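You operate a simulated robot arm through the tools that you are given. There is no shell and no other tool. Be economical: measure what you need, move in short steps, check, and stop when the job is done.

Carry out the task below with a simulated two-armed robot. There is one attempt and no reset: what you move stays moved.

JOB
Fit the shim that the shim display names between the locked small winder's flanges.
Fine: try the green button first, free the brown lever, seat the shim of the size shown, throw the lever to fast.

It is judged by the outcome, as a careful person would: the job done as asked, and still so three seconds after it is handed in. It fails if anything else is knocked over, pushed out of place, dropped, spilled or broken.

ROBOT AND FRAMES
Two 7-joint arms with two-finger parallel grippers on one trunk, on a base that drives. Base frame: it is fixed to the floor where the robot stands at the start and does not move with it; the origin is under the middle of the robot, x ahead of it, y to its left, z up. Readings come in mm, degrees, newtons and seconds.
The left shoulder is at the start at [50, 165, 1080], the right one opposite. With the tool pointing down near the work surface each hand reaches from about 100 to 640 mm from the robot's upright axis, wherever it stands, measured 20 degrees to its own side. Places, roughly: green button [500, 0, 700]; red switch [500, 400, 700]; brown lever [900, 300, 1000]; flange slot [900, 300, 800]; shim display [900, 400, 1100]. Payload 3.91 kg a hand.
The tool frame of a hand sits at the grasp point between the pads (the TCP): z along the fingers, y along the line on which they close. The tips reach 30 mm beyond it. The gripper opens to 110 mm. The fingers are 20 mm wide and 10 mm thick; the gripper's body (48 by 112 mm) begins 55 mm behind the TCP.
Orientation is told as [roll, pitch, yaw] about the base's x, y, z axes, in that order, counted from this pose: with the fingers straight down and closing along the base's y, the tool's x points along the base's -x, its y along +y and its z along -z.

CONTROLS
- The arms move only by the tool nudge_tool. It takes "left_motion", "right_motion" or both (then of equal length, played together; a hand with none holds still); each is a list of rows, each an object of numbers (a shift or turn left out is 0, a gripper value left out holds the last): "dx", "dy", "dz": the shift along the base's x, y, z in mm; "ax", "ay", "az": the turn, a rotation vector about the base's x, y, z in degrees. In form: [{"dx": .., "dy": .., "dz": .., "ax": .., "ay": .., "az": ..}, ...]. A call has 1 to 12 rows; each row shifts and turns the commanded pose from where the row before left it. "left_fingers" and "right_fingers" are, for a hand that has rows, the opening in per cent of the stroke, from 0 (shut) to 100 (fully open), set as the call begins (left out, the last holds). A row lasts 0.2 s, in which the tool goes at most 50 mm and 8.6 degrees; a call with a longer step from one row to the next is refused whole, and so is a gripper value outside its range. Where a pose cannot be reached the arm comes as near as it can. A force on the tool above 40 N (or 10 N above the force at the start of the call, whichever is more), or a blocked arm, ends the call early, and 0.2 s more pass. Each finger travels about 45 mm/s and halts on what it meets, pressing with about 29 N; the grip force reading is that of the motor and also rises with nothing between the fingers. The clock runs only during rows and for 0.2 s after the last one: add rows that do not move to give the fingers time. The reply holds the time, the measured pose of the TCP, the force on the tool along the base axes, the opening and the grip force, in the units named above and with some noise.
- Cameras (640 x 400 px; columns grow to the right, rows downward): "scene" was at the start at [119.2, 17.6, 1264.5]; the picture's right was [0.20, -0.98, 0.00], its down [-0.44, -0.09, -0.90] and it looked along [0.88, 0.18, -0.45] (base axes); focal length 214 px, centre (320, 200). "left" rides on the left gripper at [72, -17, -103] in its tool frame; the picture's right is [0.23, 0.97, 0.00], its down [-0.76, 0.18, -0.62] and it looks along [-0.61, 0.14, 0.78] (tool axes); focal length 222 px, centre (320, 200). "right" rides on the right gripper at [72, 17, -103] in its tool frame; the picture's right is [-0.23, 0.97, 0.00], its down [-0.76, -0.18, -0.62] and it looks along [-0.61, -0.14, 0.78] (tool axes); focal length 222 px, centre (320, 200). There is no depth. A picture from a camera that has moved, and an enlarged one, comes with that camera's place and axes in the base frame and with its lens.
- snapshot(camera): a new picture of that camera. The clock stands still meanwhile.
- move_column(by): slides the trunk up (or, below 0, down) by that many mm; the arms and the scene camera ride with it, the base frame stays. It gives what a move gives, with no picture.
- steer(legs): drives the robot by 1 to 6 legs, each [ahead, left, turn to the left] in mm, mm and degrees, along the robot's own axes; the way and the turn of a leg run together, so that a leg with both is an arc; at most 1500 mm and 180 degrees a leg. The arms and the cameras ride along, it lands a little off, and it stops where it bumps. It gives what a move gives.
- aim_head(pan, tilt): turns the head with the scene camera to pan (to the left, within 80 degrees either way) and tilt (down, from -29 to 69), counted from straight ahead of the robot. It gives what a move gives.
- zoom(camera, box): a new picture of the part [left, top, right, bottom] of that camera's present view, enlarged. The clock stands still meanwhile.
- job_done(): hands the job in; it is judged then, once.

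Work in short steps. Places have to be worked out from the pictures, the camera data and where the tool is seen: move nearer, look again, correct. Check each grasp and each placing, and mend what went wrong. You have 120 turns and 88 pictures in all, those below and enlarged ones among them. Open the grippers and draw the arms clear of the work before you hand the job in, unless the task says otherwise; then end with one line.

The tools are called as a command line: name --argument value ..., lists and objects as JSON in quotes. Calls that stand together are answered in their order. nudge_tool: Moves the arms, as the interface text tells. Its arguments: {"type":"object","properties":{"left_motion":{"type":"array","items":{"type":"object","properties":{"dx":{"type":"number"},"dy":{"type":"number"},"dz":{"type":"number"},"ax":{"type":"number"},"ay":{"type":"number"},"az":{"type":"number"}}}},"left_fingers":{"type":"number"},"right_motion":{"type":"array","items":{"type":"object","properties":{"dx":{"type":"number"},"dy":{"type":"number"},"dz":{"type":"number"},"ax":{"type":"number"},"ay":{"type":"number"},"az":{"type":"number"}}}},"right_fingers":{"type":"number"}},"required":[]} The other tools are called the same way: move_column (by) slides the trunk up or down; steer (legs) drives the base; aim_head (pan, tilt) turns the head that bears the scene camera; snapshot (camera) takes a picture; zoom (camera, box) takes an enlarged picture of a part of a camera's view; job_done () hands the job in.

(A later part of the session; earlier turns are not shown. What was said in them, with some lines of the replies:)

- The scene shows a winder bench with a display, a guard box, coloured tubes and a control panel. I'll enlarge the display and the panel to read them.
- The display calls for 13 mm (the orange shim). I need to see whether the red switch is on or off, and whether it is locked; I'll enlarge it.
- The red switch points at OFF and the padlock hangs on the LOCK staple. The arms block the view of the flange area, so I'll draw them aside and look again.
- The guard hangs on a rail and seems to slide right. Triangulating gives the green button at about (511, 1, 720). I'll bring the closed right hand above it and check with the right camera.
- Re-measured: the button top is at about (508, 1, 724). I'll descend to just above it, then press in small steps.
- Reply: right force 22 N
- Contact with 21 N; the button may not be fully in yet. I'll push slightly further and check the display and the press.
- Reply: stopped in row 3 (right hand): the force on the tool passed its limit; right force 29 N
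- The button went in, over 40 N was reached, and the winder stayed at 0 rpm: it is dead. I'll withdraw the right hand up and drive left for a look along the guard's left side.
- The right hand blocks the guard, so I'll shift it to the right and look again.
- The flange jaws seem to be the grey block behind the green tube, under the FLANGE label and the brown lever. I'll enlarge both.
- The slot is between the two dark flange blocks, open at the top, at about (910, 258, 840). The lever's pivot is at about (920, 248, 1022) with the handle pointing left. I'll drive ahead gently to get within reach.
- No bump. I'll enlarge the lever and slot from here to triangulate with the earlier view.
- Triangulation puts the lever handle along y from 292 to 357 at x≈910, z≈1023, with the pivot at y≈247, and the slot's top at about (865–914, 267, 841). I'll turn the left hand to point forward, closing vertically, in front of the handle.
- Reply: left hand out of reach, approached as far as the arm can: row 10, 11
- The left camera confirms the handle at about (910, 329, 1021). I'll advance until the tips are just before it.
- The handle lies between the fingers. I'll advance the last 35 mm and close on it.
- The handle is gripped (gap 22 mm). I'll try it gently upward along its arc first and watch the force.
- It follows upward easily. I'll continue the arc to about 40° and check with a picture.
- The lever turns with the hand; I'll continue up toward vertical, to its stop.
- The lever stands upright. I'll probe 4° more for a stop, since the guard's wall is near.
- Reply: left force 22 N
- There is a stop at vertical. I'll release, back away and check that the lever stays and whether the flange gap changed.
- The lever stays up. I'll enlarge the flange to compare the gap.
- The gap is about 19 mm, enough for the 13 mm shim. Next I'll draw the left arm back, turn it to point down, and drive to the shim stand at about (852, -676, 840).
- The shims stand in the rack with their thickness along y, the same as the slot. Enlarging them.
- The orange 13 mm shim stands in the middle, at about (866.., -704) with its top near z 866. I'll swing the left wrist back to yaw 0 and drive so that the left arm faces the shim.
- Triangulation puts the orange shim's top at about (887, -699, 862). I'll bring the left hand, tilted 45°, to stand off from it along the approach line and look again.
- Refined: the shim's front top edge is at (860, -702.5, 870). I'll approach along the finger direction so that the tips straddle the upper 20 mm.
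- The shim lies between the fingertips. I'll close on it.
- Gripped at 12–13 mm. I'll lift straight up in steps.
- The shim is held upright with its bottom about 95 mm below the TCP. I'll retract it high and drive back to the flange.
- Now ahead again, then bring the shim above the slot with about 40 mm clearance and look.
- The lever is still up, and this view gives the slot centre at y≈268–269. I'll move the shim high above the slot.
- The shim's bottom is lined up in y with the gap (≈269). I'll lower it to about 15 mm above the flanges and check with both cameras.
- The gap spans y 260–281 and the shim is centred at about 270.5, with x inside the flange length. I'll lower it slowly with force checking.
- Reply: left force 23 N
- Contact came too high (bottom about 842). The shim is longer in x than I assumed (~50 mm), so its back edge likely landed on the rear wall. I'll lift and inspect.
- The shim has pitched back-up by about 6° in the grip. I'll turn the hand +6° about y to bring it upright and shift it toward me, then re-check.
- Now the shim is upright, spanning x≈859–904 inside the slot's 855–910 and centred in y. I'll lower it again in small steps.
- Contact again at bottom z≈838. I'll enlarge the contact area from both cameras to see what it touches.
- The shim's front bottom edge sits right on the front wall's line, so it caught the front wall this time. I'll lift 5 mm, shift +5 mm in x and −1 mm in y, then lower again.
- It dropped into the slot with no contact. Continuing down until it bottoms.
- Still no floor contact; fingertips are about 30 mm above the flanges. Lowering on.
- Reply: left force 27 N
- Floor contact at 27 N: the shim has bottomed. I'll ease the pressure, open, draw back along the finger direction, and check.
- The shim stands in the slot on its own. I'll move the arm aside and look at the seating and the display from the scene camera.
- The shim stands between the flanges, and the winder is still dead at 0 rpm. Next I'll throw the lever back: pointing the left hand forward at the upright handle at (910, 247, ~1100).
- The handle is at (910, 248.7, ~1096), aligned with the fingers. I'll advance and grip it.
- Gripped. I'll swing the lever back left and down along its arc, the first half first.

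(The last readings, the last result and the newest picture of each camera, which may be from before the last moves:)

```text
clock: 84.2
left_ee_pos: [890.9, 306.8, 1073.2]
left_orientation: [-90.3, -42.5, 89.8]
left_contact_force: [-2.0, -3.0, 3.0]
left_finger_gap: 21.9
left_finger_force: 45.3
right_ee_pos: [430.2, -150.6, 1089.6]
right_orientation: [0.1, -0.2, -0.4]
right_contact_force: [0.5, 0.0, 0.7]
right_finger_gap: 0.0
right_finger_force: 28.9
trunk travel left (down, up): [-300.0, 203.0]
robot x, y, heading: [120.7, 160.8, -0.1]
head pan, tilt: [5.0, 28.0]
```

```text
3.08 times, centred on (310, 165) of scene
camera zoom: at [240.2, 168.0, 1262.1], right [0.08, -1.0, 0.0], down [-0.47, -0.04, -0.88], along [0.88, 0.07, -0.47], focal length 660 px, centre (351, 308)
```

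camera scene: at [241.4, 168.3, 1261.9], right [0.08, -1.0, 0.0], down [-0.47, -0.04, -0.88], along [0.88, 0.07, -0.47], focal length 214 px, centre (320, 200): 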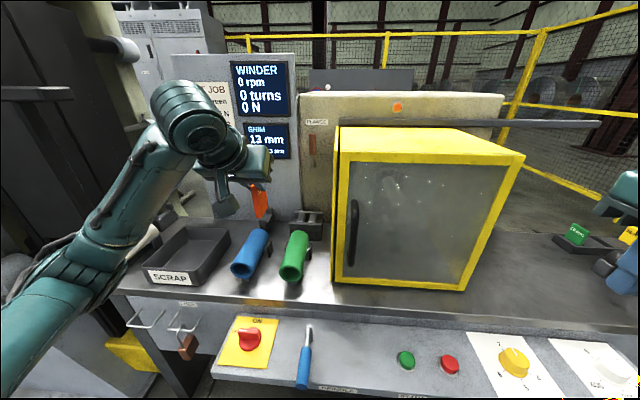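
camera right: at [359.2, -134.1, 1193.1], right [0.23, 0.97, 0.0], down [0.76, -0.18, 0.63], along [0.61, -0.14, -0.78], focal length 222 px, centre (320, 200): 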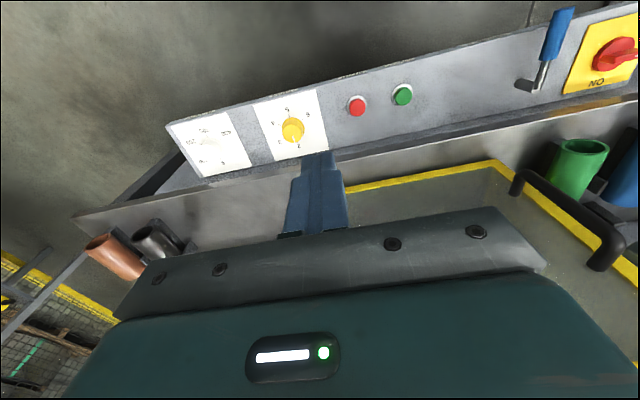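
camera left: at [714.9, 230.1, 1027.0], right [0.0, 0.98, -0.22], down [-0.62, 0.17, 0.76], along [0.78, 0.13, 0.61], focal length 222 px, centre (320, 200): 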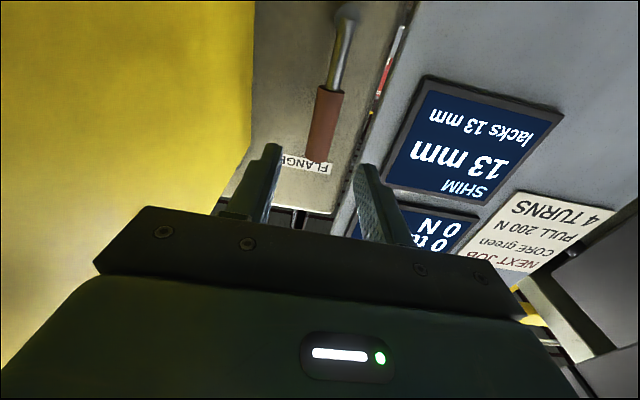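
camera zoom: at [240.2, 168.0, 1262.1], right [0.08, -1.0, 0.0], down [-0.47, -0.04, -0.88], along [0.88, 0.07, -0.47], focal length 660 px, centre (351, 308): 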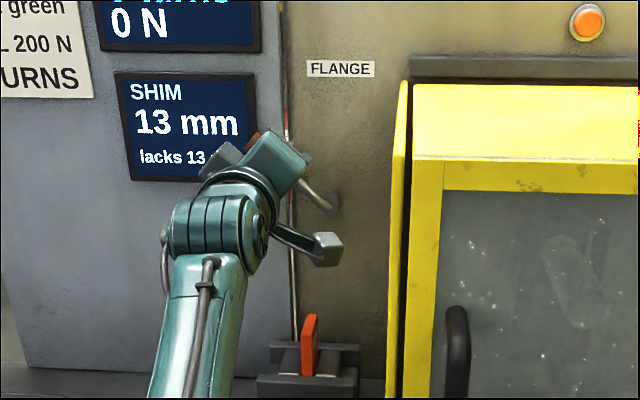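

The lever follows easily. I'll take it on down to horizontal and then slightly on to feel its stop.

nudge_tool --left_motion '[{"dy": 6.8, "dz": -8.7, "ax": -8}, {"dy": 5.5, "dz": -9.6, "ax": -8}, {"dy": 4.1, "dz": -10.2, "ax": -8}, {"dy": 2.7, "dz": -10.7, "ax": -8}, {"dy": 1.2, "dz": -10.9, "ax": -8}, {"dz": -3, "ax": -2}, {"dz": -3, "ax": -2}]'

zoom --camera "scene" --box '[230, 90, 390, 230]'

```text
clock: 85.8
left_ee_pos: [890.8, 328.1, 1020.4]
left_orientation: [-90.3, 1.3, 90.0]
left_contact_force: [-13.6, 1.1, 0.3]
left_finger_gap: 21.5
left_finger_force: 44.9
right_ee_pos: [429.7, -150.1, 1090.7]
right_orientation: [0.1, -0.5, -0.2]
right_contact_force: [0.2, 0.0, 0.1]
right_finger_gap: 0.0
right_finger_force: 29.3
trunk travel left (down, up): [-300.0, 203.0]
robot x, y, heading: [117.6, 159.0, -0.2]
head pan, tilt: [5.0, 28.0]
```

```text
2.86 times, centred on (310, 160) of scene
camera zoom: at [239.1, 168.2, 1262.3], right [0.08, -1.0, 0.0], down [-0.47, -0.04, -0.88], along [0.88, 0.07, -0.47], focal length 613 px, centre (349, 314)
```

zoom: 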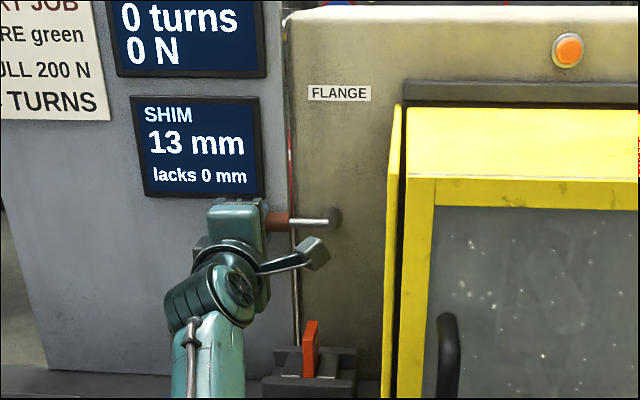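

The display now reads "lacks 0 mm", and the lever is at its original stop. I'll release it and draw the arm clear.

nudge_tool --left_motion '[{"dz": 3, "ax": 2}, {}, {}, {}, {"dx": -20}, {"dx": -40}, {"dx": -40}, {"dx": -40}, {"dx": -45, "dy": 10}, {"dx": -45, "dy": 20, "dz": 15}, {"dx": -45, "dy": 20, "dz": 20}, {}]' --left_fingers 50

nudge_tool --right_motion '[{}, {}, {}, {}]' --right_fingers 50

steer --legs '[[-120, 0, 0]]'

snapshot --camera "scene"

zoom --camera "scene" --box '[220, 60, 380, 240]'

```text
refused: row 10 steps farther than a row can; nothing moved
```

```text
clock: 86.8
left_ee_pos: [890.8, 327.7, 1018.7]
left_orientation: [-90.4, 1.5, 89.8]
left_contact_force: [-11.9, 2.5, 2.5]
left_finger_gap: 21.7
left_finger_force: 45.0
right_ee_pos: [429.9, -151.1, 1091.1]
right_orientation: [0.2, -0.4, -0.3]
right_contact_force: [0.0, 0.4, -0.2]
right_finger_gap: 55.2
right_finger_force: 0.2
trunk travel left (down, up): [-300.0, 203.0]
robot x, y, heading: [117.7, 162.0, -0.2]
head pan, tilt: [5.0, 28.0]
```

```text
clock: 87.6
left_ee_pos: [891.1, 327.9, 1020.0]
left_orientation: [-90.6, 1.3, 90.0]
left_contact_force: [24.2, -0.2, -1.8]
left_finger_gap: 21.9
left_finger_force: 44.9
right_ee_pos: [428.0, -150.8, 1088.6]
right_orientation: [0.1, -0.1, -0.5]
right_contact_force: [-0.6, -0.6, 0.0]
right_finger_gap: 54.9
right_finger_force: 0.2
trunk travel left (down, up): [-300.0, 203.0]
robot x, y, heading: [114.7, 162.6, -0.2]
head pan, tilt: [5.0, 28.0]
stopped in leg 1: the force on the tool passed its limit (the readings are from after the stop); the commanded pose is now the measured one
```

```text
20 pictures are left
camera scene: at [238.6, 168.2, 1261.6], right [0.08, -1.0, 0.0], down [-0.47, -0.04, -0.88], along [0.88, 0.07, -0.47], focal length 214 px, centre (320, 200)
```

scene: 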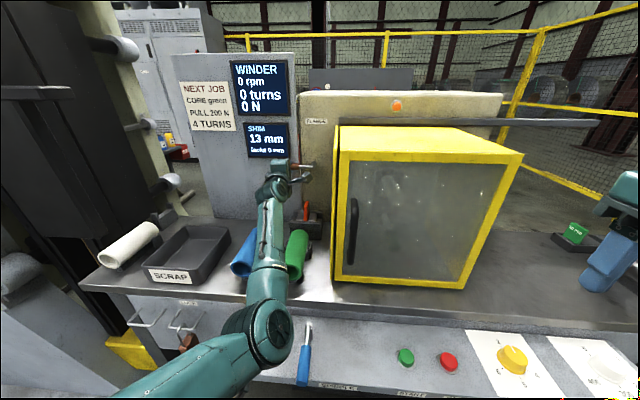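

```text
2.22 times, centred on (300, 150) of scene
camera zoom: at [238.6, 168.2, 1261.6], right [0.08, -1.0, 0.0], down [-0.47, -0.04, -0.88], along [0.88, 0.07, -0.47], focal length 477 px, centre (364, 311)
```

zoom: 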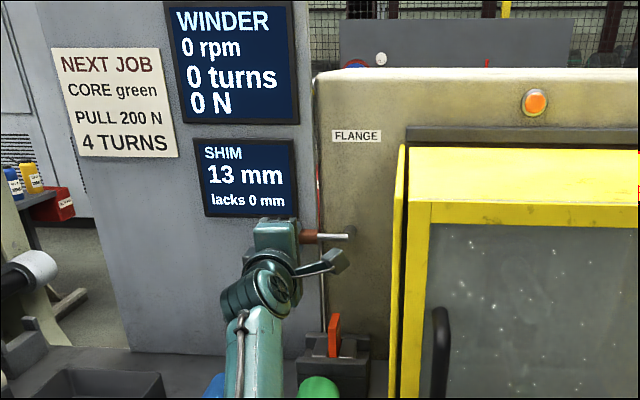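

The release call had been refused, so the drive stopped at once on the force limit with no damage; the lever is in place and the display still reads 0 mm. Now I'll release properly and back off in legal steps.

nudge_tool --left_motion '[{}, {}, {}, {}, {"dx": -15}, {"dx": -35}, {"dx": -40}, {"dx": -40}, {"dx": -40, "dy": 10}, {"dx": -40, "dy": 15, "dz": 10}, {"dx": -40, "dy": 15, "dz": 10}, {}]' --left_fingers 50

```text
clock: 90.1
left_ee_pos: [636.9, 373.4, 1112.9]
left_orientation: [-99.4, -0.3, 90.3]
left_contact_force: [0.7, 0.4, 0.0]
left_finger_gap: 54.9
left_finger_force: 0.0
right_ee_pos: [426.2, -150.5, 1090.7]
right_orientation: [0.1, -0.3, -0.5]
right_contact_force: [0.6, 0.0, -0.5]
right_finger_gap: 55.2
right_finger_force: 0.0
trunk travel left (down, up): [-300.0, 203.0]
robot x, y, heading: [113.5, 160.8, -0.1]
head pan, tilt: [5.0, 28.0]
stopped in row 12 (left hand): the arm was blocked; the commanded pose is now the measured one
```

The hand is free but the arm was blocked at the end, with z higher than commanded. I'll look before moving further.

snapshot --camera "scene"

snapshot --camera "left"

```text
18 pictures are left
camera scene: at [235.5, 168.2, 1262.0], right [0.08, -1.0, 0.0], down [-0.47, -0.04, -0.88], along [0.88, 0.07, -0.47], focal length 214 px, centre (320, 200)
```

scene: 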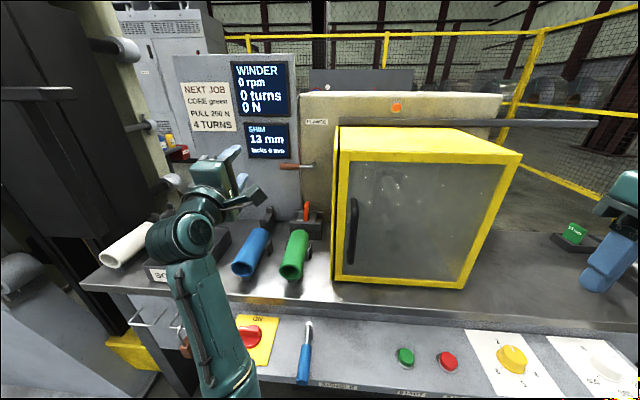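

```text
17 pictures are left
camera left: at [532.5, 299.7, 1112.4], right [0.16, -0.22, -0.96], down [-0.59, 0.76, -0.27], along [0.79, 0.61, -0.01], focal length 222 px, centre (320, 200)
```

left: 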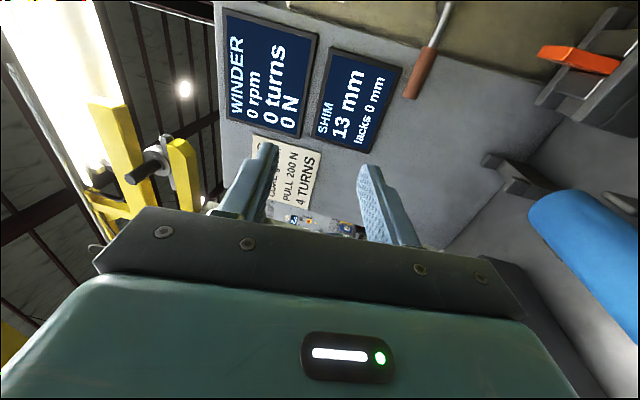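

The elbow hangs low near the panel, so I'll enlarge that area before lifting the trunk to free it.

zoom --camera "scene" --box '[120, 280, 340, 400]'

```text
2.91 times, centred on (230, 340) of scene
camera zoom: at [235.5, 168.2, 1262.0], right [0.08, -1.0, 0.0], down [-0.47, -0.04, -0.88], along [0.88, 0.07, -0.47], focal length 624 px, centre (582, -207)
```

zoom: 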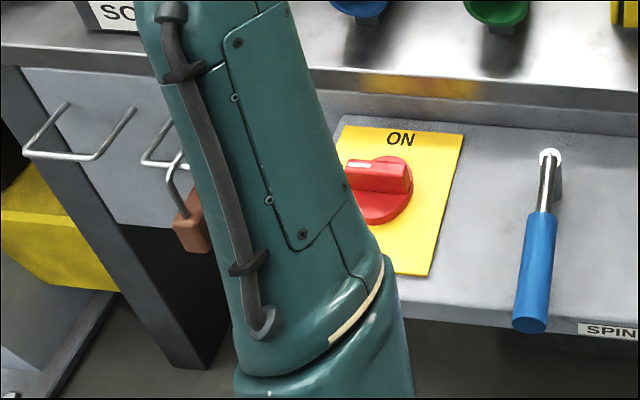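

The switch is still at OFF and the padlock is untouched. I'll lift the trunk to raise the elbow, then back away.

move_column --by 100

steer --legs '[[-150, 0, 0]]'

snapshot --camera "scene"

```text
clock: 91.4
left_ee_pos: [637.1, 372.5, 1212.1]
left_orientation: [-99.3, -0.3, 90.3]
left_contact_force: [0.0, -0.7, 0.5]
left_finger_gap: 54.9
left_finger_force: 0.0
right_ee_pos: [426.1, -151.2, 1188.4]
right_orientation: [0.1, -0.4, -0.4]
right_contact_force: [0.4, 0.5, 0.6]
right_finger_gap: 55.5
right_finger_force: 0.0
trunk travel left (down, up): [-400.0, 103.0]
robot x, y, heading: [112.9, 160.7, -0.1]
head pan, tilt: [5.0, 28.0]
```

```text
clock: 92.8
left_ee_pos: [486.9, 372.8, 1212.0]
left_orientation: [-99.5, -0.4, 90.2]
left_contact_force: [0.7, 0.3, -0.5]
left_finger_gap: 55.0
left_finger_force: 0.0
right_ee_pos: [272.5, -152.0, 1191.3]
right_orientation: [0.2, -0.3, -0.5]
right_contact_force: [0.1, -0.4, 0.1]
right_finger_gap: 55.1
right_finger_force: 0.0
trunk travel left (down, up): [-400.0, 103.0]
robot x, y, heading: [-34.3, 158.8, -0.5]
head pan, tilt: [5.0, 28.0]
```

```text
15 pictures are left
camera scene: at [83.7, 169.0, 1362.1], right [0.08, -1.0, 0.0], down [-0.47, -0.04, -0.88], along [0.88, 0.07, -0.47], focal length 214 px, centre (320, 200)
```

scene: 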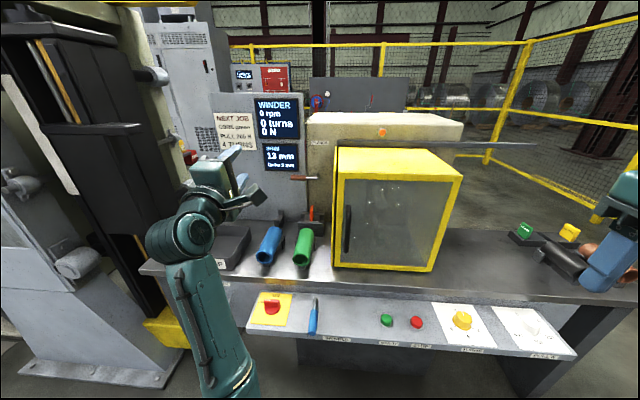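

All is clear; a final enlarged check of the panel, display, lever and shim.

zoom --camera "scene" --box '[230, 90, 350, 240]'

zoom --camera "scene" --box '[140, 240, 440, 380]'

```text
2.67 times, centred on (290, 165) of scene
camera zoom: at [83.7, 169.0, 1362.1], right [0.08, -1.0, 0.0], down [-0.47, -0.04, -0.88], along [0.88, 0.07, -0.47], focal length 572 px, centre (400, 293)
```

zoom: 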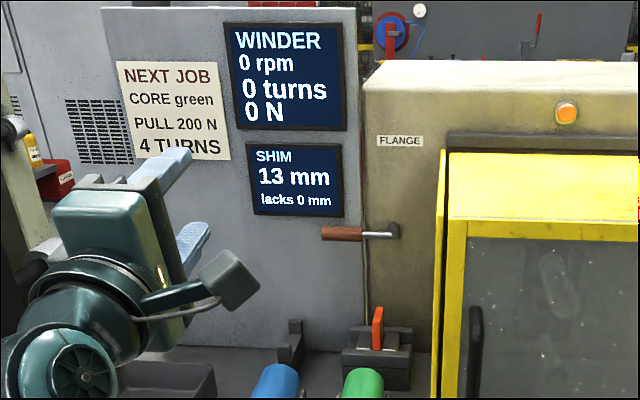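

```text
2.13 times, centred on (290, 310) of scene
camera zoom: at [83.7, 169.0, 1362.1], right [0.08, -1.0, 0.0], down [-0.47, -0.04, -0.88], along [0.88, 0.07, -0.47], focal length 458 px, centre (384, -35)
```

zoom: 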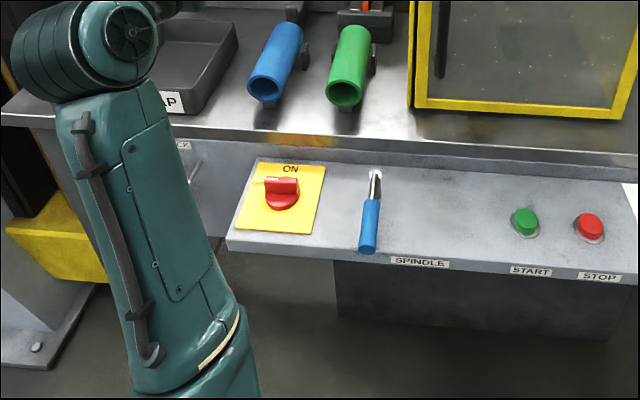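

Everything checks out: the lever is down, the display reads "lacks 0 mm", the switch is off, and the grippers are open and clear. Handing in.

job_done

```text
The job is handed in.
```

The job is handed in: the 13 mm shim is seated between the flanges with the brown lever thrown back to fast. The display now reads "lacks 0 mm". I tried the green button first and the winder stayed dead at 0 rpm.
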